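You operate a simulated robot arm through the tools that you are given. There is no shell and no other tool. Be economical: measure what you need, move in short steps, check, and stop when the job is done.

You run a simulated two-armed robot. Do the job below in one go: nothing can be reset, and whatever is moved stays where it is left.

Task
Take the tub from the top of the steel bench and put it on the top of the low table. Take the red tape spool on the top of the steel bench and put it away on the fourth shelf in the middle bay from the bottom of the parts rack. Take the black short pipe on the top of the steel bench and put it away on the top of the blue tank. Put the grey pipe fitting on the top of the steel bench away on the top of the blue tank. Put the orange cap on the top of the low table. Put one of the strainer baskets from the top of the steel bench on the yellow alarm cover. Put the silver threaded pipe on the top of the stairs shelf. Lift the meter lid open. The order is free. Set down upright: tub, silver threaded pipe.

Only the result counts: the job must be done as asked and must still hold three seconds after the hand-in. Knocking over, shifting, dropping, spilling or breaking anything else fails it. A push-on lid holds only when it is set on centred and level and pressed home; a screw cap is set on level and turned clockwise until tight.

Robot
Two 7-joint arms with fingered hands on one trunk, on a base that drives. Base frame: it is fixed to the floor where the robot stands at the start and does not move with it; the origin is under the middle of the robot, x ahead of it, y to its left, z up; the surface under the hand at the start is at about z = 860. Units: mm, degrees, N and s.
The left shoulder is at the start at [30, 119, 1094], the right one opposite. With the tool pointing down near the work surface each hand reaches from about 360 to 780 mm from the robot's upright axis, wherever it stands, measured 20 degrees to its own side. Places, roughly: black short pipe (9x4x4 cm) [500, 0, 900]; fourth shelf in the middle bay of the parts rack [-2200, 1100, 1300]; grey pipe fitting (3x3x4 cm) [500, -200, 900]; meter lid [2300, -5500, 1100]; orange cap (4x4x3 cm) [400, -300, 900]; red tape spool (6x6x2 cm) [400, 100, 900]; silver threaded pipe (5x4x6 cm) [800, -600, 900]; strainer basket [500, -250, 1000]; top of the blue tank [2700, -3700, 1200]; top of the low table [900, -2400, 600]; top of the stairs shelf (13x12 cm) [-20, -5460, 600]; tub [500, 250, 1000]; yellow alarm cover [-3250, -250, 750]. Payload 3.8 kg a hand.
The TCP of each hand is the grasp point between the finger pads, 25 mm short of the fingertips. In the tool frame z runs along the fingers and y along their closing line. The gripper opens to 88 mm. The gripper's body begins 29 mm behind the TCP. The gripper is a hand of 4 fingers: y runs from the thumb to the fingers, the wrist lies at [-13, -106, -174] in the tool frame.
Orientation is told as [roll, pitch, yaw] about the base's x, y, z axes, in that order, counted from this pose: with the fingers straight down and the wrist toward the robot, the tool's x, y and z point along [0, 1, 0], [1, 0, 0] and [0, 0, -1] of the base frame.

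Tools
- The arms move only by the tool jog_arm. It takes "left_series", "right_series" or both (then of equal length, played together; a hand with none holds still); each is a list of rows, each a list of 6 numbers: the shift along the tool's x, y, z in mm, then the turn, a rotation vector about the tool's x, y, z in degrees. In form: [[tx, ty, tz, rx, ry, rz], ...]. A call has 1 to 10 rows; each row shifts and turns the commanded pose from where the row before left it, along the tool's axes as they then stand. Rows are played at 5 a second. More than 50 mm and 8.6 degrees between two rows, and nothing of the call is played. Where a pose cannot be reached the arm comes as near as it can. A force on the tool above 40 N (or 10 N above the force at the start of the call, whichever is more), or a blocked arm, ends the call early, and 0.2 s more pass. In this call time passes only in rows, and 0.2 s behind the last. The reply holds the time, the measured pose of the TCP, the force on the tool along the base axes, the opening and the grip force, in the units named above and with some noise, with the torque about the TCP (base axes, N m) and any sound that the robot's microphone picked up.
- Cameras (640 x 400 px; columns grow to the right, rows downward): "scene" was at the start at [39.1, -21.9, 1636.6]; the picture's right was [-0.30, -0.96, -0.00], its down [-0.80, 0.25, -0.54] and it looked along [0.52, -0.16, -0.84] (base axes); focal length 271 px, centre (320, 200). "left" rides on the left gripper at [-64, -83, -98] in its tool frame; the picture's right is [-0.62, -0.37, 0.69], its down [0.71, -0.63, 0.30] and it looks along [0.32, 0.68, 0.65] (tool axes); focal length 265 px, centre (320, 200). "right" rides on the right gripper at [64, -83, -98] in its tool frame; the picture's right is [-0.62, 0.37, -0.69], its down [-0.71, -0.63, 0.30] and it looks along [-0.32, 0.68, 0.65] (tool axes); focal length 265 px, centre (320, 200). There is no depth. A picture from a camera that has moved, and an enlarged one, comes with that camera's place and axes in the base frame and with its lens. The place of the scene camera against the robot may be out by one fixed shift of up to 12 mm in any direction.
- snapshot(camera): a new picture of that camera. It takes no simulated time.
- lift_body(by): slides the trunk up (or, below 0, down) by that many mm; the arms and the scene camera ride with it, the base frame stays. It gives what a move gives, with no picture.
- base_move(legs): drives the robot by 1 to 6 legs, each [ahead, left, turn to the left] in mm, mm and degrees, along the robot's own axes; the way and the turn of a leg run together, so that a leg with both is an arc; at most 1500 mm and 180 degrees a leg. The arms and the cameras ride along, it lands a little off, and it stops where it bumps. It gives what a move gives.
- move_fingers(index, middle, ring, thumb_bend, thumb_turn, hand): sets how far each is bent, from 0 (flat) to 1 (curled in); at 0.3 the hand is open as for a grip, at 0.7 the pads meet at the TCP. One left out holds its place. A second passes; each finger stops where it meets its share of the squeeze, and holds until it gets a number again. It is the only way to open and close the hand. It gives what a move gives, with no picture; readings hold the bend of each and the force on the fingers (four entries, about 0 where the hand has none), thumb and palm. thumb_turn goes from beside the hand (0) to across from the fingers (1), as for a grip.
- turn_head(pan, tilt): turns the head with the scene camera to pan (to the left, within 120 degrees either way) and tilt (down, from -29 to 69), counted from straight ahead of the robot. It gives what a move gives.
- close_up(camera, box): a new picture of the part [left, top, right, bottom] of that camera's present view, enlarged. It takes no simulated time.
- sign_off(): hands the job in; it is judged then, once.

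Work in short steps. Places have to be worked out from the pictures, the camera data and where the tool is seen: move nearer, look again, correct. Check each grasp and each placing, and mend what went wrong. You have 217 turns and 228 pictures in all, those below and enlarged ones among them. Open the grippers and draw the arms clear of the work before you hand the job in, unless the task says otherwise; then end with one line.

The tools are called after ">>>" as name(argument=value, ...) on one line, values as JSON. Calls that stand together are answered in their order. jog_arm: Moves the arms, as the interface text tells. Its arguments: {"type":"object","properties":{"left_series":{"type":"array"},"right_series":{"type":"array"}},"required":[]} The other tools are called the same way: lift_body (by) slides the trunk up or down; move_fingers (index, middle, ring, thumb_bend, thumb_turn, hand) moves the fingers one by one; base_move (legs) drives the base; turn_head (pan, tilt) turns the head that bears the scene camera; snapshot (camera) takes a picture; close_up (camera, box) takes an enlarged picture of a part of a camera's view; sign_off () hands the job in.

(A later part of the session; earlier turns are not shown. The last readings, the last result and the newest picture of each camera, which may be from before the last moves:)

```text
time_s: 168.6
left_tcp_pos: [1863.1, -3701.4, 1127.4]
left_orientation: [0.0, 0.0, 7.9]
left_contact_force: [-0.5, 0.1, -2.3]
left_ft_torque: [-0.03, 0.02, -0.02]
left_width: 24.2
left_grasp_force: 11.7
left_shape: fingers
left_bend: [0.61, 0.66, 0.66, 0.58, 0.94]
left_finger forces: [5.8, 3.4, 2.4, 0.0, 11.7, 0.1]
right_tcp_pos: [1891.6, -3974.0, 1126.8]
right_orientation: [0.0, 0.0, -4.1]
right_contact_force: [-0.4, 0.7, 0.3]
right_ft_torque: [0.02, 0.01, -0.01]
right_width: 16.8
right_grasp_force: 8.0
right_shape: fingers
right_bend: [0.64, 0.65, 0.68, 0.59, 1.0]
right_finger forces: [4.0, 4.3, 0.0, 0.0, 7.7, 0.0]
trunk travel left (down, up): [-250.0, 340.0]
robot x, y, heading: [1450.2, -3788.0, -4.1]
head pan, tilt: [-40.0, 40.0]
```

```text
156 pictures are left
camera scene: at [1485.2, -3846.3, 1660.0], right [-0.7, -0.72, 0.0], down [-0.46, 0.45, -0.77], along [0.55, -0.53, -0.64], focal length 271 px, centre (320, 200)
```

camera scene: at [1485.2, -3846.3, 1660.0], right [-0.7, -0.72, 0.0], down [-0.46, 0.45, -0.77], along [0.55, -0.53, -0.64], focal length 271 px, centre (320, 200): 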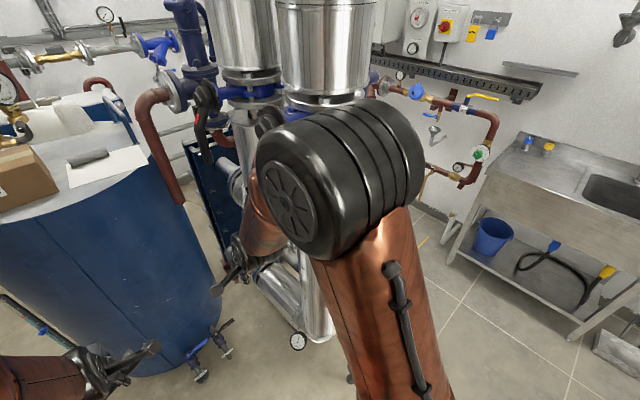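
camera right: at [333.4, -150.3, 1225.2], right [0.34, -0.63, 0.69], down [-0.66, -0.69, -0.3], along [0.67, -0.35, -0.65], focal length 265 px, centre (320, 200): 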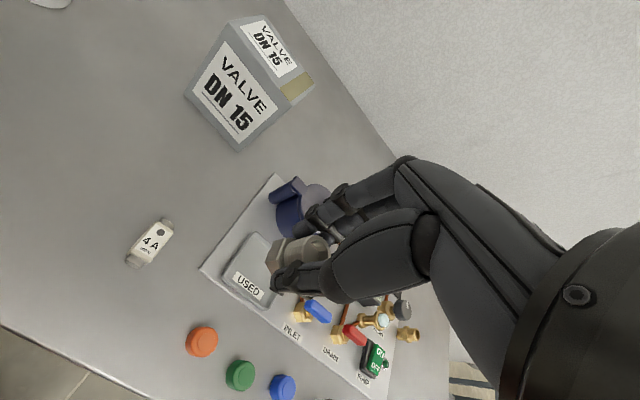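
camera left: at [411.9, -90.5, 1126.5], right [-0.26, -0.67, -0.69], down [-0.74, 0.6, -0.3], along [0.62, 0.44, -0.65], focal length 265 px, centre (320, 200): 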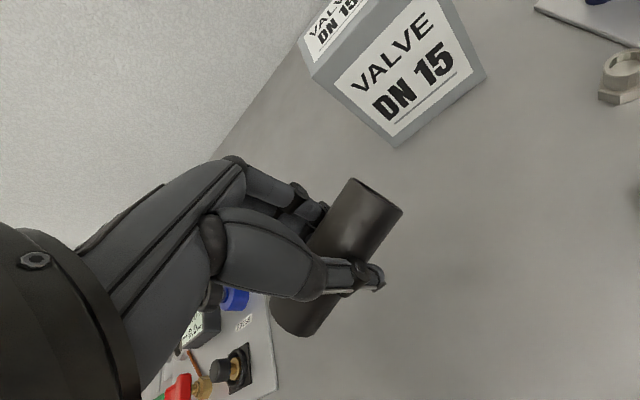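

Free metal lies in the front strip of the tank top, between rim and box. I lift the trunk, straighten, move left away from the big pipes and approach.

>>> lift_body(by=250)

>>> base_move(legs=[[0, 150, 4.1], [300, 0, 0]])

>>> turn_head(pan=0, tilt=45)

>>> snapshot(camera="scene")

>>> snapshot(camera="right")

>>> snapshot(camera="left")

```text
time_s: 171.2
left_tcp_pos: [1863.4, -3702.4, 1379.2]
left_orientation: [0.0, 0.0, 7.9]
left_contact_force: [-0.3, 0.3, -2.5]
left_ft_torque: [-0.01, 0.01, -0.02]
left_width: 24.5
left_grasp_force: 11.3
left_shape: fingers
left_bend: [0.61, 0.66, 0.66, 0.58, 0.95]
left_finger forces: [5.9, 3.3, 2.6, 0.1, 11.7, 0.1]
right_tcp_pos: [1890.7, -3973.5, 1376.8]
right_orientation: [0.0, 0.0, -4.1]
right_contact_force: [-1.0, 0.4, -0.7]
right_ft_torque: [-0.03, 0.0, 0.03]
right_width: 16.8
right_grasp_force: 8.5
right_shape: fingers
right_bend: [0.64, 0.65, 0.68, 0.59, 1.0]
right_finger forces: [4.0, 4.3, 0.0, 0.1, 7.7, 0.1]
trunk travel left (down, up): [-500.0, 90.0]
robot x, y, heading: [1450.5, -3786.6, -4.4]
head pan, tilt: [-40.0, 40.0]
```

```text
time_s: 174.2
left_tcp_pos: [2159.1, -3518.4, 1379.0]
left_orientation: [0.0, 0.0, 11.4]
left_contact_force: [-0.2, -0.2, -2.9]
left_ft_torque: [-0.02, -0.06, 0.02]
left_width: 24.2
left_grasp_force: 11.9
left_shape: fingers
left_bend: [0.62, 0.66, 0.66, 0.58, 0.94]
left_finger forces: [5.8, 3.4, 2.6, 0.0, 11.8, 0.0]
right_tcp_pos: [2204.1, -3788.8, 1376.8]
right_orientation: [-0.1, 0.0, -0.4]
right_contact_force: [-1.4, 0.3, -1.2]
right_ft_torque: [0.02, -0.01, 0.01]
right_width: 16.7
right_grasp_force: 8.7
right_shape: fingers
right_bend: [0.64, 0.65, 0.68, 0.59, 1.0]
right_finger forces: [4.0, 4.4, 0.0, 0.1, 7.7, 0.0]
trunk travel left (down, up): [-500.0, 90.0]
robot x, y, heading: [1754.6, -3634.1, -0.4]
head pan, tilt: [-40.0, 40.0]
```

```text
time_s: 175.3
left_tcp_pos: [2159.9, -3518.0, 1378.0]
left_orientation: [0.1, 0.1, 11.5]
left_contact_force: [-0.2, -0.9, -3.6]
left_ft_torque: [0.04, 0.0, -0.03]
left_width: 24.1
left_grasp_force: 12.1
left_shape: fingers
left_bend: [0.62, 0.66, 0.66, 0.58, 0.94]
left_finger forces: [5.8, 3.4, 2.4, 0.0, 11.7, 0.0]
right_tcp_pos: [2205.9, -3787.5, 1377.1]
right_orientation: [0.0, -0.1, -0.5]
right_contact_force: [-0.5, -0.3, -1.3]
right_ft_torque: [-0.02, 0.01, 0.0]
right_width: 16.6
right_grasp_force: 8.1
right_shape: fingers
right_bend: [0.64, 0.65, 0.68, 0.59, 1.0]
right_finger forces: [4.0, 4.4, 0.0, 0.1, 7.7, 0.0]
trunk travel left (down, up): [-500.0, 90.0]
robot x, y, heading: [1756.5, -3633.4, -0.6]
head pan, tilt: [0.0, 45.0]
```

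```text
155 pictures are left
camera scene: at [1808.3, -3631.9, 1902.7], right [-0.01, -1.0, 0.0], down [-0.71, 0.01, -0.71], along [0.71, -0.01, -0.71], focal length 271 px, centre (320, 200)
```

scene: 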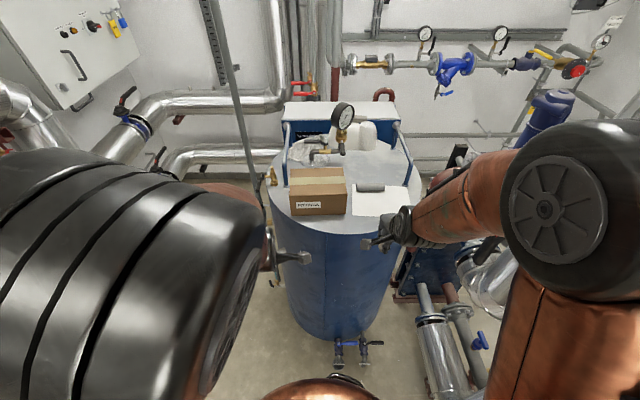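

```text
154 pictures are left
camera right: at [2122.4, -3724.3, 1475.0], right [0.36, -0.62, 0.69], down [-0.64, -0.71, -0.3], along [0.68, -0.33, -0.65], focal length 265 px, centre (320, 200)
```

right: 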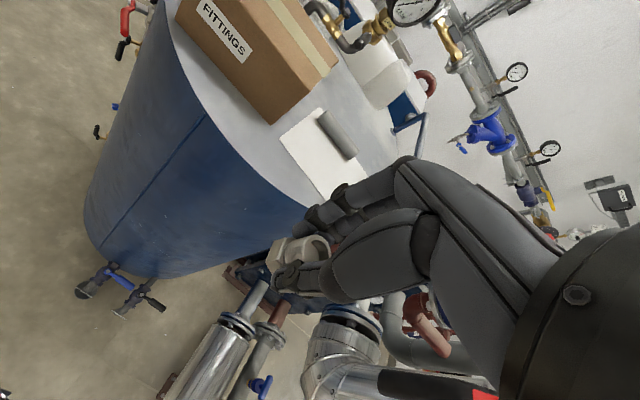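

```text
153 pictures are left
camera left: at [2091.6, -3599.6, 1476.6], right [-0.24, -0.68, -0.69], down [-0.76, 0.57, -0.3], along [0.61, 0.45, -0.65], focal length 265 px, centre (320, 200)
```

left: 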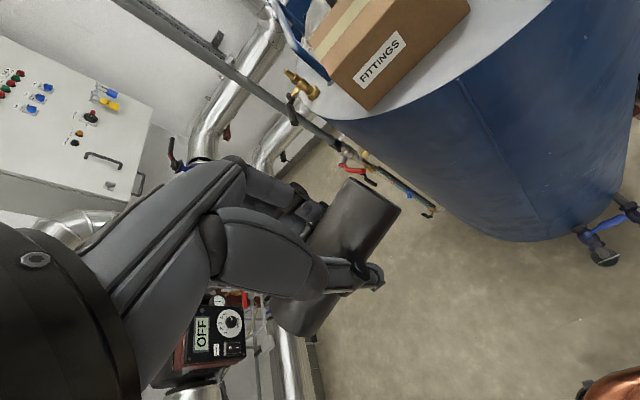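

>>> close_up(camera="scene", box=[260, 155, 420, 255])

```text
4.00 times, centred on (340, 205) of scene
camera zoom: at [1808.3, -3631.9, 1902.7], right [-0.01, -1.0, 0.0], down [-0.71, 0.01, -0.71], along [0.71, -0.01, -0.71], focal length 1085 px, centre (240, 180)
```

zoom: 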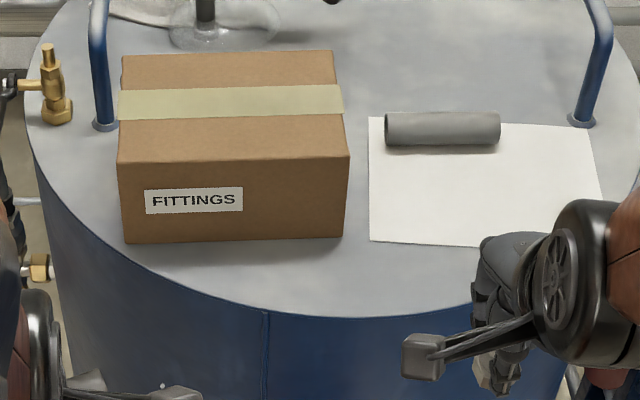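

I plan: pipe at (2445,-3775) in front of the paper, fitting at (2435,-3680). I move ahead 80, draw the right hand aside and bring the pipe over.

>>> base_move(legs=[[80, 0, 0.5]])

>>> jog_arm(right_series=[[-40, -20, 0, 0, 0, 0], [-40, -20, 0, 0, 0, 0], [-40, -20, 0, 0, 0, 0], [0, 0, 0, 0, 0, 0], [0, 0, 0, 0, 0, 0], [0, 0, 0, 0, 0, 0], [0, 0, 0, 0, 0, 0], [0, 0, 0, 0, 0, 0], [0, 0, 0, 0, 0, 0]], left_series=[[0, 0, 0, 0, 0, 5.7], [0, 0, 0, 0, 0, 5.7], [-36.7, 29.3, 0, 0, 0, 0], [-36.7, 29.3, 0, 0, 0, 0], [-36.7, 29.3, 0, 0, 0, 0], [-36.7, 29.3, 0, 0, 0, 0], [-36.7, 29.3, 0, 0, 0, 0], [-36.7, 29.3, 0, 0, 0, 0], [-36.7, 29.3, 0, 0, 0, 0]])

>>> snapshot(camera="scene")

>>> snapshot(camera="left")

```text
time_s: 176.4
left_tcp_pos: [2233.4, -3514.6, 1379.1]
left_orientation: [0.0, -0.1, 12.0]
left_contact_force: [-0.2, -0.2, -2.4]
left_ft_torque: [-0.02, -0.02, 0.01]
left_width: 23.9
left_grasp_force: 12.0
left_shape: fingers
left_bend: [0.62, 0.66, 0.66, 0.58, 0.94]
left_finger forces: [5.7, 3.3, 2.5, 0.0, 11.8, 0.1]
right_tcp_pos: [2281.1, -3784.1, 1377.1]
right_orientation: [-0.1, 0.0, 0.1]
right_contact_force: [-0.7, 0.0, -0.6]
right_ft_torque: [0.03, 0.01, -0.02]
right_width: 16.7
right_grasp_force: 7.8
right_shape: fingers
right_bend: [0.64, 0.65, 0.68, 0.59, 1.0]
right_finger forces: [4.1, 4.4, 0.1, 0.1, 7.8, 0.0]
trunk travel left (down, up): [-500.0, 90.0]
robot x, y, heading: [1828.1, -3631.8, 0.3]
head pan, tilt: [0.0, 45.0]
```

```text
time_s: 178.4
left_tcp_pos: [2450.4, -3769.0, 1378.2]
left_orientation: [0.2, 0.3, 0.7]
left_contact_force: [1.4, 0.0, -2.4]
left_ft_torque: [0.02, 0.01, -0.03]
left_width: 23.9
left_grasp_force: 11.9
left_shape: fingers
left_bend: [0.62, 0.66, 0.66, 0.58, 0.95]
left_finger forces: [5.8, 3.3, 2.6, 0.0, 11.5, 0.0]
right_tcp_pos: [2224.0, -3905.2, 1374.7]
right_orientation: [0.1, 0.1, 0.2]
right_contact_force: [0.3, -0.3, -0.7]
right_ft_torque: [-0.01, -0.01, 0.03]
right_width: 16.7
right_grasp_force: 8.1
right_shape: fingers
right_bend: [0.64, 0.65, 0.68, 0.59, 1.0]
right_finger forces: [4.0, 4.4, 0.0, 0.1, 7.8, 0.1]
trunk travel left (down, up): [-500.0, 90.0]
robot x, y, heading: [1829.3, -3628.2, 0.0]
head pan, tilt: [0.0, 45.0]
```

```text
151 pictures are left
camera scene: at [1888.7, -3633.7, 1902.5], right [0.0, -1.0, 0.0], down [-0.71, 0.0, -0.71], along [0.71, 0.0, -0.71], focal length 271 px, centre (320, 200)
```

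scene: 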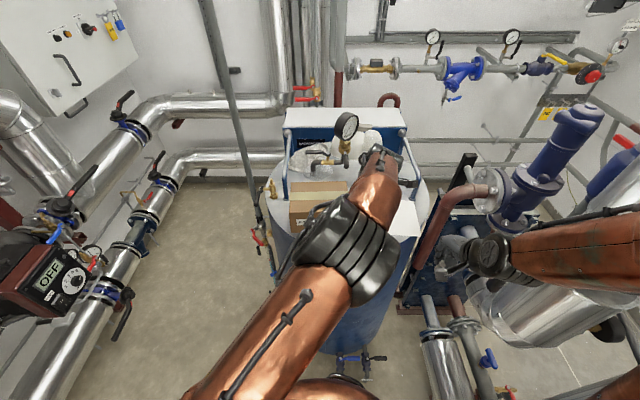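

```text
150 pictures are left
camera left: at [2367.6, -3836.1, 1475.2], right [-0.36, -0.62, -0.69], down [-0.64, 0.71, -0.3], along [0.68, 0.33, -0.66], focal length 265 px, centre (320, 200)
```

left: 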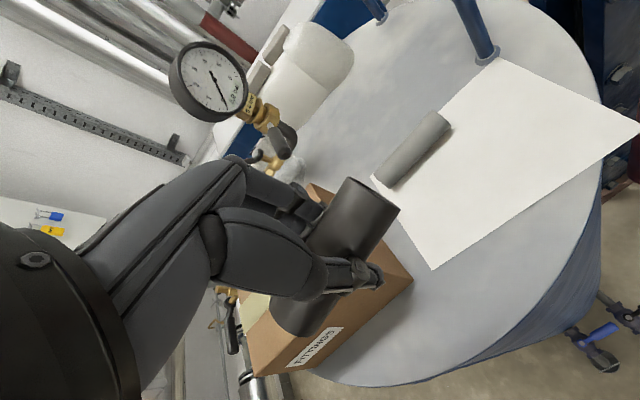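

Position is right; rim is at x≈2396–2411 there and paper edge x≈2481. I adjust and lower to z≈1215.

>>> jog_arm(left_series=[[-14, -8, 40, 0, 0, 0], [0, 0, 45, 0, 0, 0], [0, 0, 45, 0, 0, 0], [0, 0, 33, 0, 0, 0]])

>>> snapshot(camera="left")

```text
time_s: 179.4
left_tcp_pos: [2439.9, -3783.8, 1215.5]
left_orientation: [0.0, 0.1, 0.6]
left_contact_force: [-0.5, 0.0, -2.1]
left_ft_torque: [-0.02, -0.04, -0.02]
left_width: 23.7
left_grasp_force: 11.9
left_shape: fingers
left_bend: [0.62, 0.66, 0.66, 0.58, 0.95]
left_finger forces: [5.7, 3.2, 2.4, 0.1, 11.4, 0.0]
right_tcp_pos: [2223.4, -3904.4, 1374.1]
right_orientation: [0.1, 0.1, 0.1]
right_contact_force: [-0.1, 0.1, -0.1]
right_ft_torque: [-0.03, 0.01, 0.03]
right_width: 16.9
right_grasp_force: 8.4
right_shape: fingers
right_bend: [0.64, 0.65, 0.68, 0.59, 1.0]
right_finger forces: [4.0, 4.4, 0.0, 0.0, 7.7, 0.1]
trunk travel left (down, up): [-500.0, 90.0]
robot x, y, heading: [1829.9, -3631.0, 0.0]
head pan, tilt: [0.0, 45.0]
```

```text
149 pictures are left
camera left: at [2356.8, -3850.2, 1313.1], right [-0.36, -0.62, -0.69], down [-0.64, 0.71, -0.3], along [0.68, 0.33, -0.65], focal length 265 px, centre (320, 200)
```

left: 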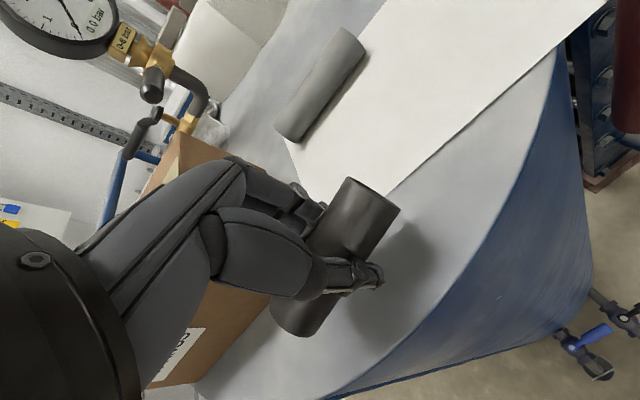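

Good. I lower in small steps to contact.

>>> jog_arm(left_series=[[0, 3, 15, 0, 0, 0], [0, 0, 8, 0, 0, 0], [0, 0, 4, 0, 0, 0]])

>>> close_up(camera="left", box=[220, 160, 480, 360])

```text
time_s: 180.2
left_tcp_pos: [2440.2, -3783.5, 1189.1]
left_orientation: [0.0, 0.0, 0.6]
left_contact_force: [-1.0, 0.3, -2.2]
left_ft_torque: [-0.03, 0.0, 0.04]
left_width: 23.7
left_grasp_force: 11.6
left_shape: fingers
left_bend: [0.62, 0.66, 0.66, 0.58, 0.95]
left_finger forces: [5.9, 3.2, 2.3, 0.1, 11.4, 0.0]
right_tcp_pos: [2221.4, -3904.7, 1375.4]
right_orientation: [0.0, 0.0, 0.0]
right_contact_force: [0.1, 0.3, -0.1]
right_ft_torque: [0.0, -0.01, -0.01]
right_width: 16.5
right_grasp_force: 8.1
right_shape: fingers
right_bend: [0.64, 0.65, 0.68, 0.59, 1.0]
right_finger forces: [4.0, 4.4, 0.1, 0.0, 7.7, 0.0]
trunk travel left (down, up): [-500.0, 90.0]
robot x, y, heading: [1826.5, -3629.4, -0.2]
head pan, tilt: [0.0, 45.0]
```

```text
2.00 times, centred on (350, 260) of left
camera zoom: at [2357.2, -3849.3, 1286.8], right [-0.36, -0.62, -0.69], down [-0.64, 0.71, -0.3], along [0.68, 0.33, -0.65], focal length 531 px, centre (260, 80)
```

zoom: 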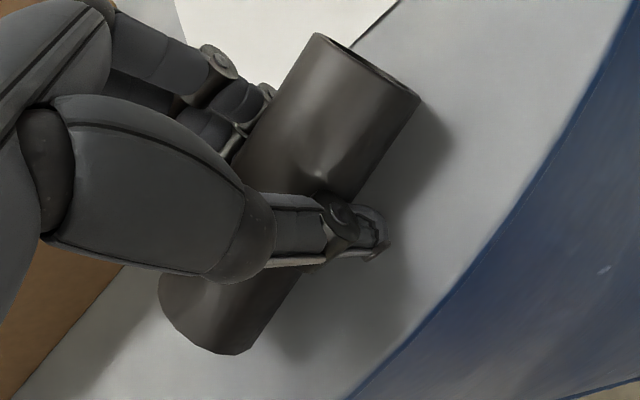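

>>> jog_arm(left_series=[[0, 0, 3, 0, 0, 0], [0, 0, 3, 0, 0, 0], [0, 0, 2, 0, 0, 0]])

```text
time_s: 181.0
left_tcp_pos: [2439.9, -3782.7, 1185.4]
left_orientation: [-0.2, -0.5, 0.6]
left_contact_force: [0.6, 2.1, 16.9]
left_ft_torque: [0.0, 0.18, -0.01]
left_width: 23.5
left_grasp_force: 18.1
left_shape: fingers
left_bend: [0.62, 0.66, 0.66, 0.59, 0.95]
left_finger forces: [7.1, 7.3, 2.3, 0.0, 19.6, 0.0]
right_tcp_pos: [2221.4, -3902.0, 1376.2]
right_orientation: [-0.1, 0.0, 0.1]
right_contact_force: [-0.3, 0.6, -1.0]
right_ft_torque: [0.04, 0.01, -0.02]
right_width: 16.6
right_grasp_force: 7.9
right_shape: fingers
right_bend: [0.64, 0.65, 0.68, 0.59, 1.0]
right_finger forces: [4.0, 4.5, 0.0, 0.1, 7.7, 0.0]
trunk travel left (down, up): [-500.0, 90.0]
robot x, y, heading: [1830.9, -3629.8, 0.2]
head pan, tilt: [0.0, 45.0]
```

Contact. I ease up 2 mm, open part-way, and rise.

>>> jog_arm(left_series=[[0, 0, -3, 0, 0, 0]])

>>> move_fingers(hand="left", index=0.42, middle=0.42, ring=0.42, thumb_bend=0.42)

>>> close_up(camera="left", box=[220, 160, 480, 360])

```text
time_s: 181.4
left_tcp_pos: [2438.6, -3783.2, 1184.0]
left_orientation: [-0.1, -0.1, 0.6]
left_contact_force: [3.8, -0.6, 11.0]
left_ft_torque: [-0.07, -0.17, -0.02]
left_width: 23.3
left_grasp_force: 16.8
left_shape: fingers
left_bend: [0.62, 0.66, 0.66, 0.59, 0.95]
left_finger forces: [9.5, 7.0, 2.9, 0.0, 12.9, 0.0]
right_tcp_pos: [2221.5, -3904.6, 1374.9]
right_orientation: [0.1, 0.0, 0.2]
right_contact_force: [0.2, -0.1, -0.3]
right_ft_torque: [-0.03, 0.01, -0.01]
right_width: 16.7
right_grasp_force: 8.1
right_shape: fingers
right_bend: [0.64, 0.65, 0.68, 0.59, 1.0]
right_finger forces: [4.0, 4.4, 0.0, 0.0, 7.7, 0.0]
trunk travel left (down, up): [-500.0, 90.0]
robot x, y, heading: [1835.4, -3628.8, 0.2]
head pan, tilt: [0.0, 45.0]
```

```text
time_s: 182.4
left_tcp_pos: [2437.9, -3782.8, 1184.7]
left_orientation: [-0.1, 0.0, 0.7]
left_contact_force: [-4.5, 0.0, 8.0]
left_ft_torque: [0.05, -0.06, 0.02]
left_width: 56.8
left_grasp_force: 4.5
left_shape: fingers
left_bend: [0.44, 0.46, 0.42, 0.42, 0.97]
left_finger forces: [1.2, 8.3, 0.0, 0.0, 0.0, 0.0]
right_tcp_pos: [2220.7, -3904.4, 1374.6]
right_orientation: [0.0, 0.0, 0.1]
right_contact_force: [-0.5, 0.7, -0.6]
right_ft_torque: [0.03, 0.0, 0.02]
right_width: 16.5
right_grasp_force: 8.4
right_shape: fingers
right_bend: [0.64, 0.65, 0.68, 0.59, 1.0]
right_finger forces: [4.0, 4.4, 0.0, 0.0, 7.7, 0.1]
trunk travel left (down, up): [-500.0, 90.0]
robot x, y, heading: [1833.0, -3632.4, 0.2]
head pan, tilt: [0.0, 45.0]
```

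```text
2.00 times, centred on (350, 260) of left
camera zoom: at [2355.4, -3849.7, 1282.0], right [-0.36, -0.62, -0.69], down [-0.64, 0.71, -0.3], along [0.68, 0.33, -0.65], focal length 531 px, centre (260, 80)
```

zoom: 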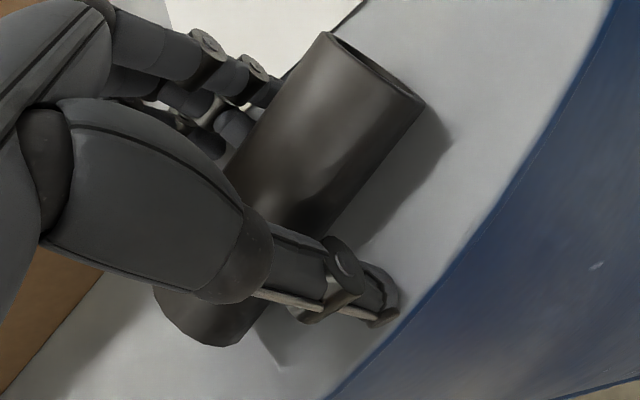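

>>> jog_arm(left_series=[[0, 0, -6, 0, 0, 0], [0, 0, -15, 0, 0, 0], [0, 0, -40, 0, 0, 0], [0, 0, -45, 0, 0, 0]])

>>> snapshot(camera="left")

```text
time_s: 183.4
left_tcp_pos: [2436.0, -3781.5, 1290.7]
left_orientation: [-0.2, 0.1, 0.6]
left_contact_force: [0.5, -0.5, -0.1]
left_ft_torque: [0.0, -0.02, 0.02]
left_width: 58.6
left_grasp_force: 0.0
left_shape: fingers
left_bend: [0.42, 0.42, 0.42, 0.42, 0.97]
left_finger forces: [0.0, 0.1, 0.0, 0.1, 0.0, 0.0]
right_tcp_pos: [2222.5, -3903.0, 1375.5]
right_orientation: [0.0, 0.0, 0.1]
right_contact_force: [-0.2, 0.0, -1.5]
right_ft_torque: [-0.01, 0.04, 0.01]
right_width: 16.3
right_grasp_force: 8.2
right_shape: fingers
right_bend: [0.64, 0.65, 0.68, 0.59, 1.0]
right_finger forces: [4.0, 4.4, 0.1, 0.0, 7.8, 0.0]
trunk travel left (down, up): [-500.0, 90.0]
robot x, y, heading: [1832.7, -3631.0, 0.1]
head pan, tilt: [0.0, 45.0]
```

```text
146 pictures are left
camera left: at [2354.1, -3849.0, 1389.4], right [-0.36, -0.62, -0.69], down [-0.64, 0.71, -0.3], along [0.68, 0.33, -0.65], focal length 265 px, centre (320, 200)
```

left: 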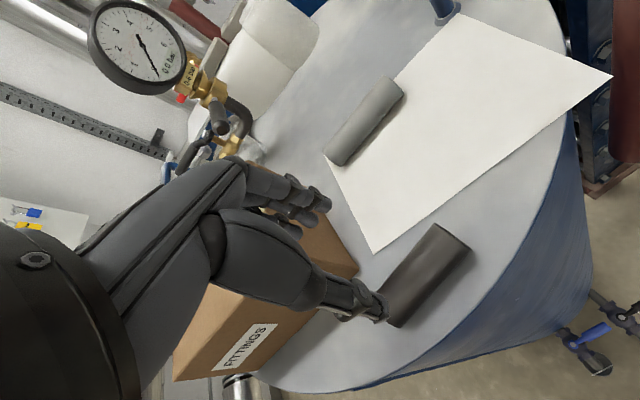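

The pipe lies on the tank. I withdraw the left hand and bring the right hand with the fitting toward (2437,-3670).

>>> jog_arm(left_series=[[0, 0, -45, 0, 0, 0], [0, 0, -40, 0, 0, 0], [35, -33, 0, 0, 0, 0], [35, -33, 0, 0, 0, 0], [35, -33, 0, 0, 0, 0], [35, -33, 0, 0, 0, 0], [35, -33, 0, 0, 0, 0], [35, -33, 0, 0, 0, 0], [35, -33, 0, 0, 0, 0]])

>>> jog_arm(right_series=[[33, 31, 0, 0, 0, 0], [33, 31, 0, 0, 0, 0], [33, 31, 0, 0, 0, 0], [33, 31, 0, 0, 0, 0], [33, 31, 0, 0, 0, 0], [33, 31, 0, 0, 0, 0], [33, 29, 0, 0, 0, 0], [0, 0, 45, 0, 0, 0], [0, 0, 45, 0, 0, 0], [0, 0, 40, 0, 0, 0]])

>>> snapshot(camera="right")

>>> snapshot(camera="scene")

```text
time_s: 185.4
left_tcp_pos: [2200.3, -3539.1, 1377.2]
left_orientation: [-0.1, 0.1, 0.5]
left_contact_force: [-0.2, 1.0, 0.1]
left_ft_torque: [0.03, -0.01, 0.0]
left_width: 58.9
left_grasp_force: 0.1
left_shape: fingers
left_bend: [0.42, 0.42, 0.42, 0.42, 0.97]
left_finger forces: [0.0, 0.0, 0.0, 0.1, 0.1, 0.1]
right_tcp_pos: [2221.9, -3903.2, 1375.8]
right_orientation: [0.0, 0.1, 0.1]
right_contact_force: [0.4, 0.2, -0.1]
right_ft_torque: [-0.01, -0.02, 0.02]
right_width: 16.5
right_grasp_force: 8.2
right_shape: fingers
right_bend: [0.64, 0.65, 0.68, 0.59, 1.0]
right_finger forces: [4.0, 4.3, 0.1, 0.1, 7.7, 0.0]
trunk travel left (down, up): [-500.0, 90.0]
robot x, y, heading: [1834.0, -3631.4, 0.1]
head pan, tilt: [0.0, 45.0]
```

```text
time_s: 187.6
left_tcp_pos: [2202.2, -3539.3, 1378.0]
left_orientation: [0.0, 0.1, 0.8]
left_contact_force: [-0.4, 0.1, 0.0]
left_ft_torque: [-0.01, -0.03, -0.01]
left_width: 58.9
left_grasp_force: 0.1
left_shape: fingers
left_bend: [0.42, 0.42, 0.42, 0.42, 0.97]
left_finger forces: [0.1, 0.0, 0.0, 0.0, 0.1, 0.1]
right_tcp_pos: [2437.8, -3674.5, 1248.9]
right_orientation: [0.0, 0.1, 0.1]
right_contact_force: [-1.0, -0.2, -0.4]
right_ft_torque: [-0.01, 0.01, -0.03]
right_width: 16.5
right_grasp_force: 9.1
right_shape: fingers
right_bend: [0.65, 0.66, 0.68, 0.6, 1.0]
right_finger forces: [3.9, 5.9, 0.0, 0.1, 8.2, 0.1]
trunk travel left (down, up): [-500.0, 90.0]
robot x, y, heading: [1834.3, -3629.5, 0.2]
head pan, tilt: [0.0, 45.0]
```

```text
145 pictures are left
camera right: at [2354.3, -3610.2, 1346.2], right [0.37, -0.62, 0.69], down [-0.63, -0.72, -0.3], along [0.68, -0.32, -0.65], focal length 265 px, centre (320, 200)
```

right: 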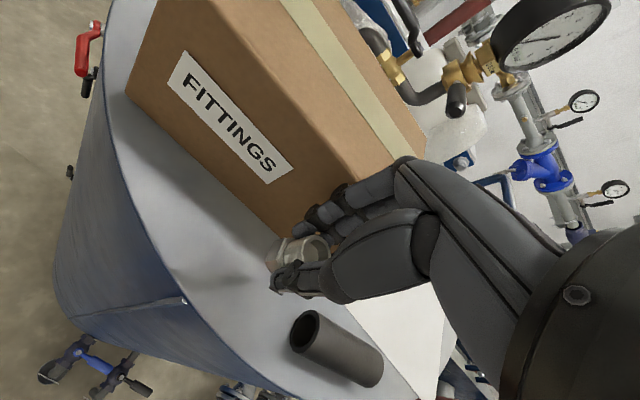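

```text
144 pictures are left
camera scene: at [1886.2, -3630.7, 1902.7], right [0.0, -1.0, 0.0], down [-0.71, 0.0, -0.71], along [0.71, 0.0, -0.71], focal length 271 px, centre (320, 200)
```

scene: 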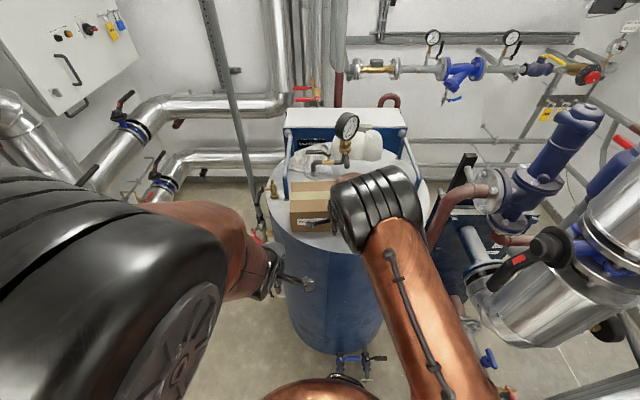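

The fingers are near the box, so I shift 10 mm toward the rim (rim at x≈2400) and lower stepwise.

>>> jog_arm(right_series=[[2, -10, 0, 0, 0, 0], [0, 0, 15, 0, 0, 0], [0, 0, 15, 0, 0, 0]])

>>> snapshot(camera="right")

```text
time_s: 188.4
left_tcp_pos: [2202.1, -3539.4, 1376.9]
left_orientation: [-0.1, 0.1, 0.6]
left_contact_force: [0.1, 0.1, 0.0]
left_ft_torque: [-0.06, -0.01, 0.02]
left_width: 58.9
left_grasp_force: 0.1
left_shape: fingers
left_bend: [0.42, 0.42, 0.42, 0.42, 0.97]
left_finger forces: [0.0, 0.0, 0.0, 0.0, 0.1, 0.0]
right_tcp_pos: [2427.0, -3672.7, 1217.5]
right_orientation: [0.1, 0.0, 0.0]
right_contact_force: [0.5, 0.5, 0.4]
right_ft_torque: [-0.02, 0.0, 0.0]
right_width: 16.4
right_grasp_force: 8.1
right_shape: fingers
right_bend: [0.65, 0.66, 0.68, 0.6, 1.0]
right_finger forces: [4.1, 4.8, 0.0, 0.0, 8.0, 0.0]
trunk travel left (down, up): [-500.0, 90.0]
robot x, y, heading: [1832.4, -3628.5, 0.3]
head pan, tilt: [0.0, 45.0]
```

```text
143 pictures are left
camera right: at [2345.4, -3608.5, 1316.0], right [0.37, -0.62, 0.69], down [-0.63, -0.71, -0.3], along [0.68, -0.32, -0.65], focal length 265 px, centre (320, 200)
```

right: 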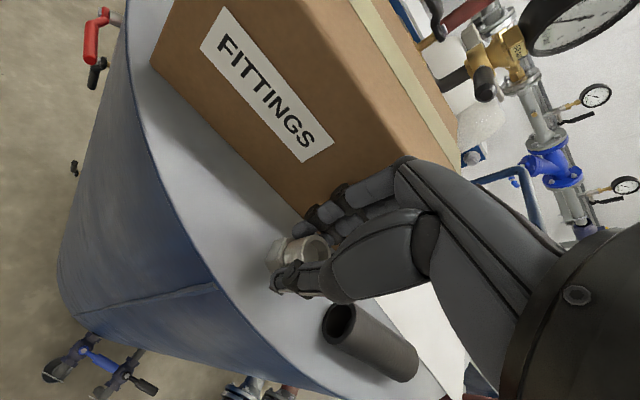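

>>> jog_arm(right_series=[[0, 0, 12, 0, 0, 0], [0, 0, 7, 0, 0, 0], [0, 0, 3, 0, 0, 0], [0, 0, 2, 0, 0, 0]])

>>> close_up(camera="right", box=[220, 180, 420, 305])

```text
time_s: 189.4
left_tcp_pos: [2201.2, -3541.1, 1377.5]
left_orientation: [0.0, 0.0, 0.6]
left_contact_force: [-0.2, -0.7, 0.8]
left_ft_torque: [0.0, -0.01, 0.01]
left_width: 59.0
left_grasp_force: 0.0
left_shape: fingers
left_bend: [0.42, 0.42, 0.42, 0.42, 0.97]
left_finger forces: [0.0, 0.0, 0.0, 0.0, 0.0, 0.0]
right_tcp_pos: [2428.4, -3671.7, 1193.5]
right_orientation: [-0.1, 0.0, 0.1]
right_contact_force: [1.1, -0.7, 1.4]
right_ft_torque: [-0.01, 0.06, -0.02]
right_width: 16.4
right_grasp_force: 8.7
right_shape: fingers
right_bend: [0.65, 0.66, 0.68, 0.6, 1.0]
right_finger forces: [4.0, 4.6, 0.0, 0.1, 8.5, 0.0]
trunk travel left (down, up): [-500.0, 90.0]
robot x, y, heading: [1831.5, -3629.2, 0.1]
head pan, tilt: [0.0, 45.0]
```

```text
3.20 times, centred on (320, 242) of right
camera zoom: at [2345.0, -3607.5, 1292.2], right [0.37, -0.62, 0.69], down [-0.63, -0.71, -0.3], along [0.68, -0.32, -0.65], focal length 849 px, centre (320, 64)
```

zoom: 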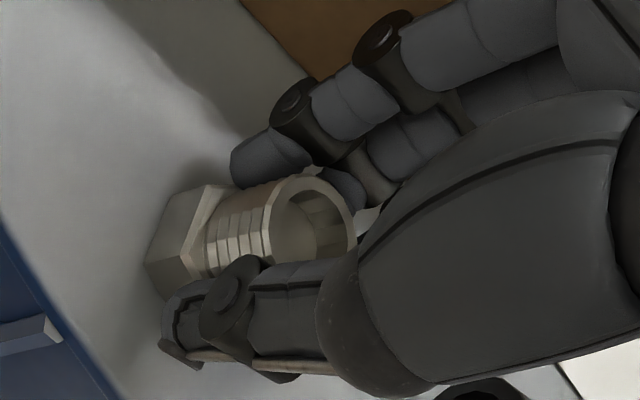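

Just touching (≈2 N). One more millimetre, then release and rise.

>>> jog_arm(right_series=[[0, 0, 1.5, 0, 0, 0]])

>>> move_fingers(hand="right", index=0.5, middle=0.5, ring=0.5, thumb_bend=0.48)

>>> jog_arm(right_series=[[0, 0, -10, 0, 0, 0], [0, 0, -30, 0, 0, 0], [0, 0, -45, 0, 0, 0], [0, 0, -45, 0, 0, 0], [0, 0, -45, 0, 0, 0]])

>>> snapshot(camera="right")

```text
time_s: 189.8
left_tcp_pos: [2201.0, -3539.3, 1376.7]
left_orientation: [0.0, 0.1, 0.6]
left_contact_force: [1.0, -0.4, 0.1]
left_ft_torque: [-0.01, 0.0, 0.0]
left_width: 58.9
left_grasp_force: 0.1
left_shape: fingers
left_bend: [0.42, 0.42, 0.42, 0.42, 0.97]
left_finger forces: [0.1, 0.0, 0.0, 0.0, 0.1, 0.1]
right_tcp_pos: [2428.1, -3670.2, 1192.7]
right_orientation: [0.0, 0.0, 0.1]
right_contact_force: [0.0, -1.0, 6.3]
right_ft_torque: [0.01, 0.11, -0.01]
right_width: 16.6
right_grasp_force: 9.4
right_shape: fingers
right_bend: [0.65, 0.66, 0.68, 0.6, 1.0]
right_finger forces: [4.5, 4.9, 0.0, 0.0, 9.1, 0.0]
trunk travel left (down, up): [-500.0, 90.0]
robot x, y, heading: [1834.3, -3628.8, 0.1]
head pan, tilt: [0.0, 45.0]
```

```text
time_s: 190.8
left_tcp_pos: [2201.7, -3540.4, 1377.3]
left_orientation: [0.0, 0.0, 0.5]
left_contact_force: [-0.4, -0.6, -1.2]
left_ft_torque: [0.0, 0.01, 0.01]
left_width: 59.0
left_grasp_force: 0.0
left_shape: fingers
left_bend: [0.42, 0.42, 0.42, 0.42, 0.97]
left_finger forces: [0.1, 0.1, 0.0, 0.0, 0.1, 0.0]
right_tcp_pos: [2427.7, -3670.8, 1191.3]
right_orientation: [0.0, -0.2, 0.2]
right_contact_force: [0.2, 0.4, 0.6]
right_ft_torque: [-0.05, 0.01, -0.04]
right_width: 43.1
right_grasp_force: 0.1
right_shape: fingers
right_bend: [0.5, 0.5, 0.5, 0.48, 1.0]
right_finger forces: [0.0, 0.5, 0.1, 0.1, 0.0, 0.1]
trunk travel left (down, up): [-500.0, 90.0]
robot x, y, heading: [1828.5, -3629.8, -0.1]
head pan, tilt: [0.0, 45.0]
```

```text
time_s: 192.0
left_tcp_pos: [2200.2, -3539.7, 1377.7]
left_orientation: [0.0, -0.1, 0.6]
left_contact_force: [0.1, -0.3, 0.1]
left_ft_torque: [-0.01, 0.0, -0.02]
left_width: 58.7
left_grasp_force: 0.1
left_shape: fingers
left_bend: [0.42, 0.42, 0.42, 0.42, 0.97]
left_finger forces: [0.0, 0.0, 0.0, 0.0, 0.0, 0.0]
right_tcp_pos: [2428.7, -3670.2, 1366.6]
right_orientation: [0.0, 0.1, 0.0]
right_contact_force: [0.3, -0.7, -0.4]
right_ft_torque: [0.0, -0.03, 0.0]
right_width: 43.0
right_grasp_force: 0.0
right_shape: fingers
right_bend: [0.5, 0.5, 0.5, 0.48, 1.0]
right_finger forces: [0.0, 0.0, 0.0, 0.0, 0.0, 0.1]
trunk travel left (down, up): [-500.0, 90.0]
robot x, y, heading: [1832.6, -3634.2, 0.0]
head pan, tilt: [0.0, 45.0]
```

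```text
141 pictures are left
camera right: at [2344.3, -3606.7, 1464.6], right [0.37, -0.62, 0.69], down [-0.63, -0.71, -0.3], along [0.68, -0.32, -0.65], focal length 265 px, centre (320, 200)
```

right: 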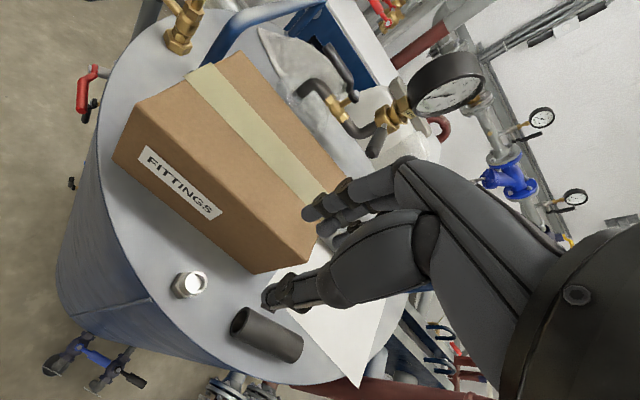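

Both items rest on the tank. I pull the right hand back, retreat, and look toward the meter at (2300,-5500).

>>> jog_arm(right_series=[[-20, -45, 0, 0, 0, 0], [-20, -45, 0, 0, 0, 0], [-20, -45, 0, 0, 0, 0], [-10, -45, 0, 0, 0, 0]])

>>> base_move(legs=[[-600, 0, 0]])

>>> lift_body(by=-200)

>>> turn_head(pan=-65, tilt=20)

>>> snapshot(camera="scene")

```text
time_s: 193.0
left_tcp_pos: [2199.6, -3540.1, 1378.5]
left_orientation: [0.0, 0.1, 0.6]
left_contact_force: [0.4, -0.4, 0.5]
left_ft_torque: [0.0, 0.02, 0.0]
left_width: 58.8
left_grasp_force: 0.0
left_shape: fingers
left_bend: [0.42, 0.42, 0.42, 0.42, 0.97]
left_finger forces: [0.1, 0.1, 0.1, 0.1, 0.0, 0.0]
right_tcp_pos: [2247.5, -3738.1, 1366.6]
right_orientation: [0.1, 0.0, 0.1]
right_contact_force: [-0.6, -0.3, 0.0]
right_ft_torque: [-0.01, -0.02, 0.02]
right_width: 43.2
right_grasp_force: 0.1
right_shape: fingers
right_bend: [0.5, 0.5, 0.5, 0.48, 1.0]
right_finger forces: [0.1, 0.0, 0.0, 0.0, 0.0, 0.0]
trunk travel left (down, up): [-500.0, 90.0]
robot x, y, heading: [1831.7, -3629.7, -0.0]
head pan, tilt: [0.0, 45.0]
```

```text
time_s: 196.4
left_tcp_pos: [1600.5, -3541.0, 1377.1]
left_orientation: [0.0, 0.1, 0.9]
left_contact_force: [0.4, -0.6, 0.2]
left_ft_torque: [-0.01, -0.01, 0.03]
left_width: 59.1
left_grasp_force: 0.1
left_shape: fingers
left_bend: [0.42, 0.42, 0.42, 0.42, 0.97]
left_finger forces: [0.1, 0.0, 0.0, 0.1, 0.0, 0.0]
right_tcp_pos: [1648.8, -3737.8, 1366.7]
right_orientation: [0.0, 0.1, 0.3]
right_contact_force: [0.3, 0.1, -0.4]
right_ft_torque: [0.01, -0.01, -0.02]
right_width: 43.3
right_grasp_force: 0.0
right_shape: fingers
right_bend: [0.5, 0.5, 0.5, 0.48, 1.0]
right_finger forces: [0.0, 0.1, 0.1, 0.0, 0.0, 0.0]
trunk travel left (down, up): [-500.0, 90.0]
robot x, y, heading: [1232.3, -3634.8, 0.1]
head pan, tilt: [0.0, 45.0]
```

```text
time_s: 198.5
left_tcp_pos: [1600.2, -3541.0, 1177.0]
left_orientation: [0.0, 0.0, 0.9]
left_contact_force: [0.5, 0.0, -0.1]
left_ft_torque: [0.0, 0.01, 0.0]
left_width: 59.0
left_grasp_force: 0.0
left_shape: fingers
left_bend: [0.42, 0.42, 0.42, 0.42, 0.97]
left_finger forces: [0.0, 0.0, 0.0, 0.1, 0.1, 0.0]
right_tcp_pos: [1648.0, -3739.0, 1166.2]
right_orientation: [0.0, 0.0, 0.4]
right_contact_force: [-0.9, -0.2, -0.7]
right_ft_torque: [0.01, 0.01, -0.03]
right_width: 43.5
right_grasp_force: 0.2
right_shape: fingers
right_bend: [0.5, 0.5, 0.5, 0.48, 1.0]
right_finger forces: [0.0, 0.1, 0.0, 0.0, 0.0, 0.0]
trunk travel left (down, up): [-300.0, 290.0]
robot x, y, heading: [1229.5, -3630.6, 0.1]
head pan, tilt: [0.0, 45.0]
```

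```text
time_s: 199.9
left_tcp_pos: [1600.9, -3541.8, 1176.3]
left_orientation: [0.1, 0.0, 0.9]
left_contact_force: [1.0, -0.2, 0.7]
left_ft_torque: [-0.01, -0.01, -0.01]
left_width: 58.9
left_grasp_force: 0.1
left_shape: fingers
left_bend: [0.42, 0.42, 0.42, 0.42, 0.97]
left_finger forces: [0.0, 0.0, 0.0, 0.1, 0.1, 0.0]
right_tcp_pos: [1648.0, -3738.6, 1166.6]
right_orientation: [0.0, 0.0, 0.4]
right_contact_force: [-0.5, 0.3, -0.4]
right_ft_torque: [-0.02, 0.0, 0.0]
right_width: 43.1
right_grasp_force: 0.1
right_shape: fingers
right_bend: [0.5, 0.5, 0.5, 0.48, 1.0]
right_finger forces: [0.0, 0.1, 0.0, 0.0, 0.0, 0.1]
trunk travel left (down, up): [-300.0, 290.0]
robot x, y, heading: [1230.0, -3628.6, 0.4]
head pan, tilt: [-65.0, 20.0]
```

```text
140 pictures are left
camera scene: at [1242.8, -3718.0, 1741.3], right [-0.9, -0.43, 0.0], down [-0.15, 0.31, -0.94], along [0.4, -0.85, -0.34], focal length 271 px, centre (320, 200)
```

scene: 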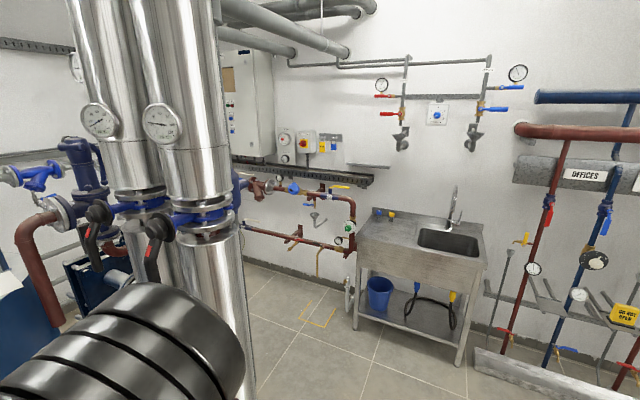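

>>> close_up(camera="scene", box=[230, 120, 390, 220])

```text
4.00 times, centred on (310, 170) of scene
camera zoom: at [1242.8, -3718.0, 1741.3], right [-0.9, -0.43, 0.0], down [-0.15, 0.31, -0.94], along [0.4, -0.85, -0.34], focal length 1085 px, centre (360, 320)
```

zoom: 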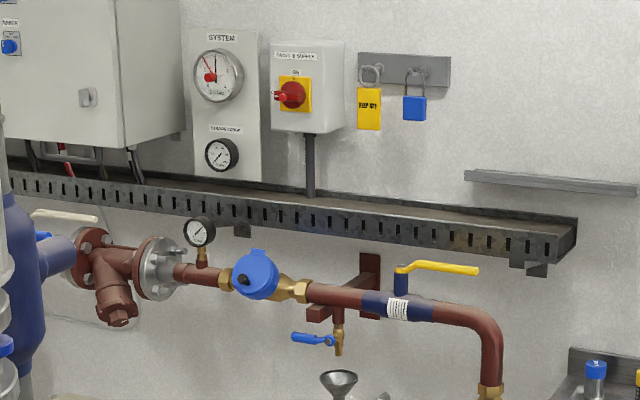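

The meter with a blue hinged cap is at about (2314,-5500,1093). I turn to face −y and drive to about (1800,-4780) for a closer look.

>>> base_move(legs=[[0, 0, -90.4], [1150, 0, 0], [0, 500, 0]])

>>> turn_head(pan=30, tilt=30)

>>> snapshot(camera="scene")

>>> turn_head(pan=85, tilt=45)

>>> snapshot(camera="scene")

```text
time_s: 212.2
left_tcp_pos: [1816.6, -5180.6, 1176.6]
left_orientation: [0.0, 0.0, -89.9]
left_contact_force: [0.3, 0.6, 0.0]
left_ft_torque: [0.02, 0.0, 0.01]
left_width: 58.8
left_grasp_force: 0.0
left_shape: fingers
left_bend: [0.42, 0.42, 0.42, 0.42, 0.97]
left_finger forces: [0.0, 0.0, 0.1, 0.0, 0.0, 0.1]
right_tcp_pos: [1617.6, -5225.4, 1166.6]
right_orientation: [0.0, 0.0, -90.5]
right_contact_force: [0.6, -0.1, -0.5]
right_ft_torque: [-0.02, 0.0, 0.0]
right_width: 43.3
right_grasp_force: 0.1
right_shape: fingers
right_bend: [0.5, 0.5, 0.5, 0.48, 1.0]
right_finger forces: [0.0, 0.1, 0.0, 0.0, 0.1, 0.1]
trunk travel left (down, up): [-300.0, 290.0]
robot x, y, heading: [1726.2, -4813.6, -90.5]
head pan, tilt: [-65.0, 20.0]
```

```text
time_s: 214.0
left_tcp_pos: [1816.5, -5181.0, 1178.0]
left_orientation: [0.0, 0.0, -89.9]
left_contact_force: [0.3, 0.6, 0.6]
left_ft_torque: [0.01, 0.03, 0.0]
left_width: 58.9
left_grasp_force: 0.0
left_shape: fingers
left_bend: [0.42, 0.42, 0.42, 0.42, 0.97]
left_finger forces: [0.0, 0.1, 0.0, 0.0, 0.0, 0.0]
right_tcp_pos: [1617.3, -5226.4, 1166.1]
right_orientation: [-0.1, -0.1, -90.5]
right_contact_force: [0.8, -0.4, 0.1]
right_ft_torque: [0.01, 0.01, -0.01]
right_width: 43.6
right_grasp_force: 0.1
right_shape: fingers
right_bend: [0.5, 0.5, 0.5, 0.48, 1.0]
right_finger forces: [0.0, 0.0, 0.0, 0.0, 0.0, 0.0]
trunk travel left (down, up): [-300.0, 290.0]
robot x, y, heading: [1731.0, -4810.1, -90.4]
head pan, tilt: [30.0, 30.0]
```

```text
138 pictures are left
camera scene: at [1766.1, -4870.0, 1725.3], right [-0.87, -0.49, 0.0], down [-0.25, 0.44, -0.87], along [0.43, -0.75, -0.5], focal length 271 px, centre (320, 200)
```

scene: 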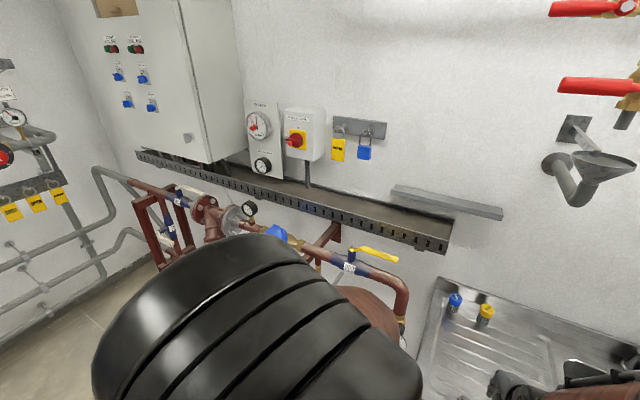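

```text
time_s: 215.2
left_tcp_pos: [1816.0, -5181.5, 1176.9]
left_orientation: [-0.1, 0.0, -89.9]
left_contact_force: [-0.2, -0.1, 0.2]
left_ft_torque: [-0.02, -0.01, -0.01]
left_width: 58.8
left_grasp_force: 0.1
left_shape: fingers
left_bend: [0.42, 0.42, 0.42, 0.42, 0.97]
left_finger forces: [0.0, 0.0, 0.1, 0.0, 0.0, 0.0]
right_tcp_pos: [1617.7, -5225.8, 1167.2]
right_orientation: [-0.1, -0.1, -90.5]
right_contact_force: [0.2, -0.4, 0.0]
right_ft_torque: [0.0, -0.01, -0.03]
right_width: 43.3
right_grasp_force: 0.1
right_shape: fingers
right_bend: [0.5, 0.5, 0.5, 0.48, 1.0]
right_finger forces: [0.1, 0.0, 0.1, 0.0, 0.0, 0.1]
trunk travel left (down, up): [-300.0, 290.0]
robot x, y, heading: [1731.4, -4810.8, -90.4]
head pan, tilt: [85.0, 45.0]
```

```text
137 pictures are left
camera scene: at [1802.6, -4799.1, 1702.7], right [-0.1, -1.0, 0.0], down [-0.7, 0.07, -0.71], along [0.7, -0.07, -0.71], focal length 271 px, centre (320, 200)
```

scene: 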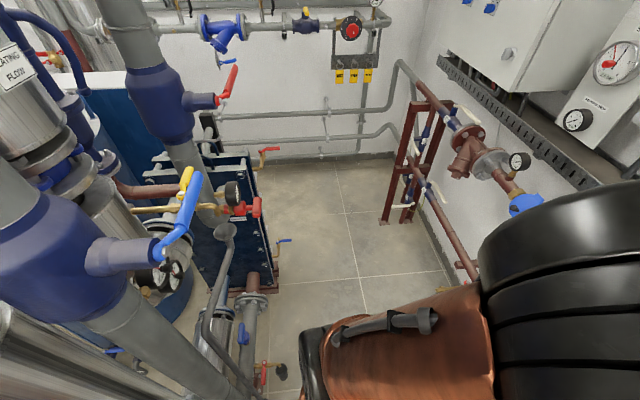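

The floor ahead is free. I shift 300 left (+x) and 120 ahead, then look at the meter.

>>> base_move(legs=[[0, 300, 0], [110, 0, 0]])

>>> turn_head(pan=20, tilt=40)

>>> snapshot(camera="scene")

>>> snapshot(camera="left")

```text
time_s: 216.9
left_tcp_pos: [2043.6, -5183.6, 1177.1]
left_orientation: [-0.3, 0.1, -89.2]
left_contact_force: [0.7, 0.0, -0.2]
left_ft_torque: [0.03, 0.03, 0.0]
left_width: 58.9
left_grasp_force: 0.1
left_shape: fingers
left_bend: [0.42, 0.42, 0.42, 0.42, 0.97]
left_finger forces: [0.1, 0.0, 0.1, 0.0, 0.1, 0.1]
right_tcp_pos: [1847.2, -5230.8, 1166.5]
right_orientation: [-0.2, 0.1, -89.8]
right_contact_force: [1.3, -0.3, -0.6]
right_ft_torque: [0.02, 0.01, -0.02]
right_width: 43.3
right_grasp_force: 0.0
right_shape: fingers
right_bend: [0.5, 0.5, 0.5, 0.48, 1.0]
right_finger forces: [0.1, 0.0, 0.1, 0.0, 0.0, 0.1]
trunk travel left (down, up): [-300.0, 290.0]
robot x, y, heading: [1945.8, -4815.1, -90.0]
head pan, tilt: [85.0, 45.0]
stopped in leg 1: the robot was blocked; the commanded pose is now the measured one
```

```text
time_s: 218.3
left_tcp_pos: [2037.3, -5184.4, 1176.7]
left_orientation: [0.0, 0.1, -89.3]
left_contact_force: [-0.2, -0.3, -0.8]
left_ft_torque: [0.01, -0.01, 0.03]
left_width: 58.9
left_grasp_force: 0.1
left_shape: fingers
left_bend: [0.42, 0.42, 0.42, 0.42, 0.97]
left_finger forces: [0.0, 0.1, 0.1, 0.0, 0.1, 0.1]
right_tcp_pos: [1841.0, -5231.0, 1167.6]
right_orientation: [0.1, 0.2, -89.8]
right_contact_force: [0.7, -0.5, -0.3]
right_ft_torque: [0.01, 0.03, -0.04]
right_width: 43.1
right_grasp_force: 0.1
right_shape: fingers
right_bend: [0.5, 0.5, 0.5, 0.48, 1.0]
right_finger forces: [0.1, 0.1, 0.0, 0.0, 0.0, 0.1]
trunk travel left (down, up): [-300.0, 290.0]
robot x, y, heading: [1944.3, -4814.1, -90.0]
head pan, tilt: [20.0, 40.0]
```

```text
136 pictures are left
camera scene: at [1968.6, -4875.3, 1710.0], right [-0.94, -0.35, 0.0], down [-0.22, 0.6, -0.77], along [0.26, -0.72, -0.64], focal length 271 px, centre (320, 200)
```

scene: 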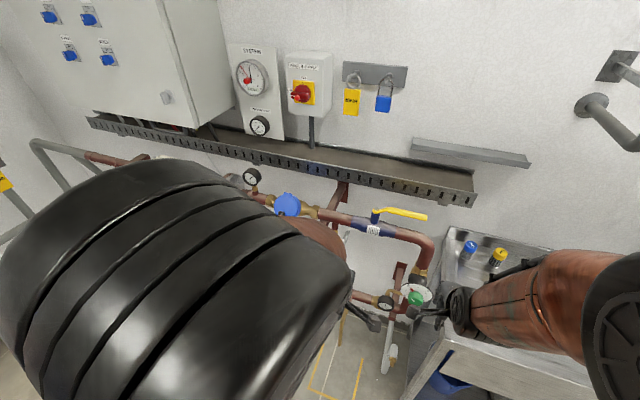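

```text
135 pictures are left
camera left: at [1972.7, -5102.8, 1274.8], right [-0.62, 0.36, -0.69], down [0.71, 0.64, -0.3], along [0.33, -0.68, -0.65], focal length 265 px, centre (320, 200)
```

left: 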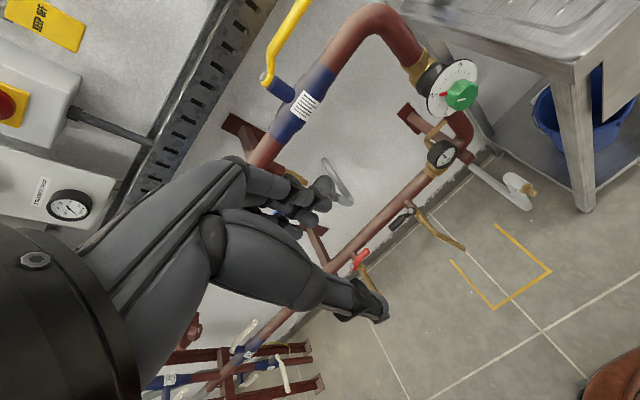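

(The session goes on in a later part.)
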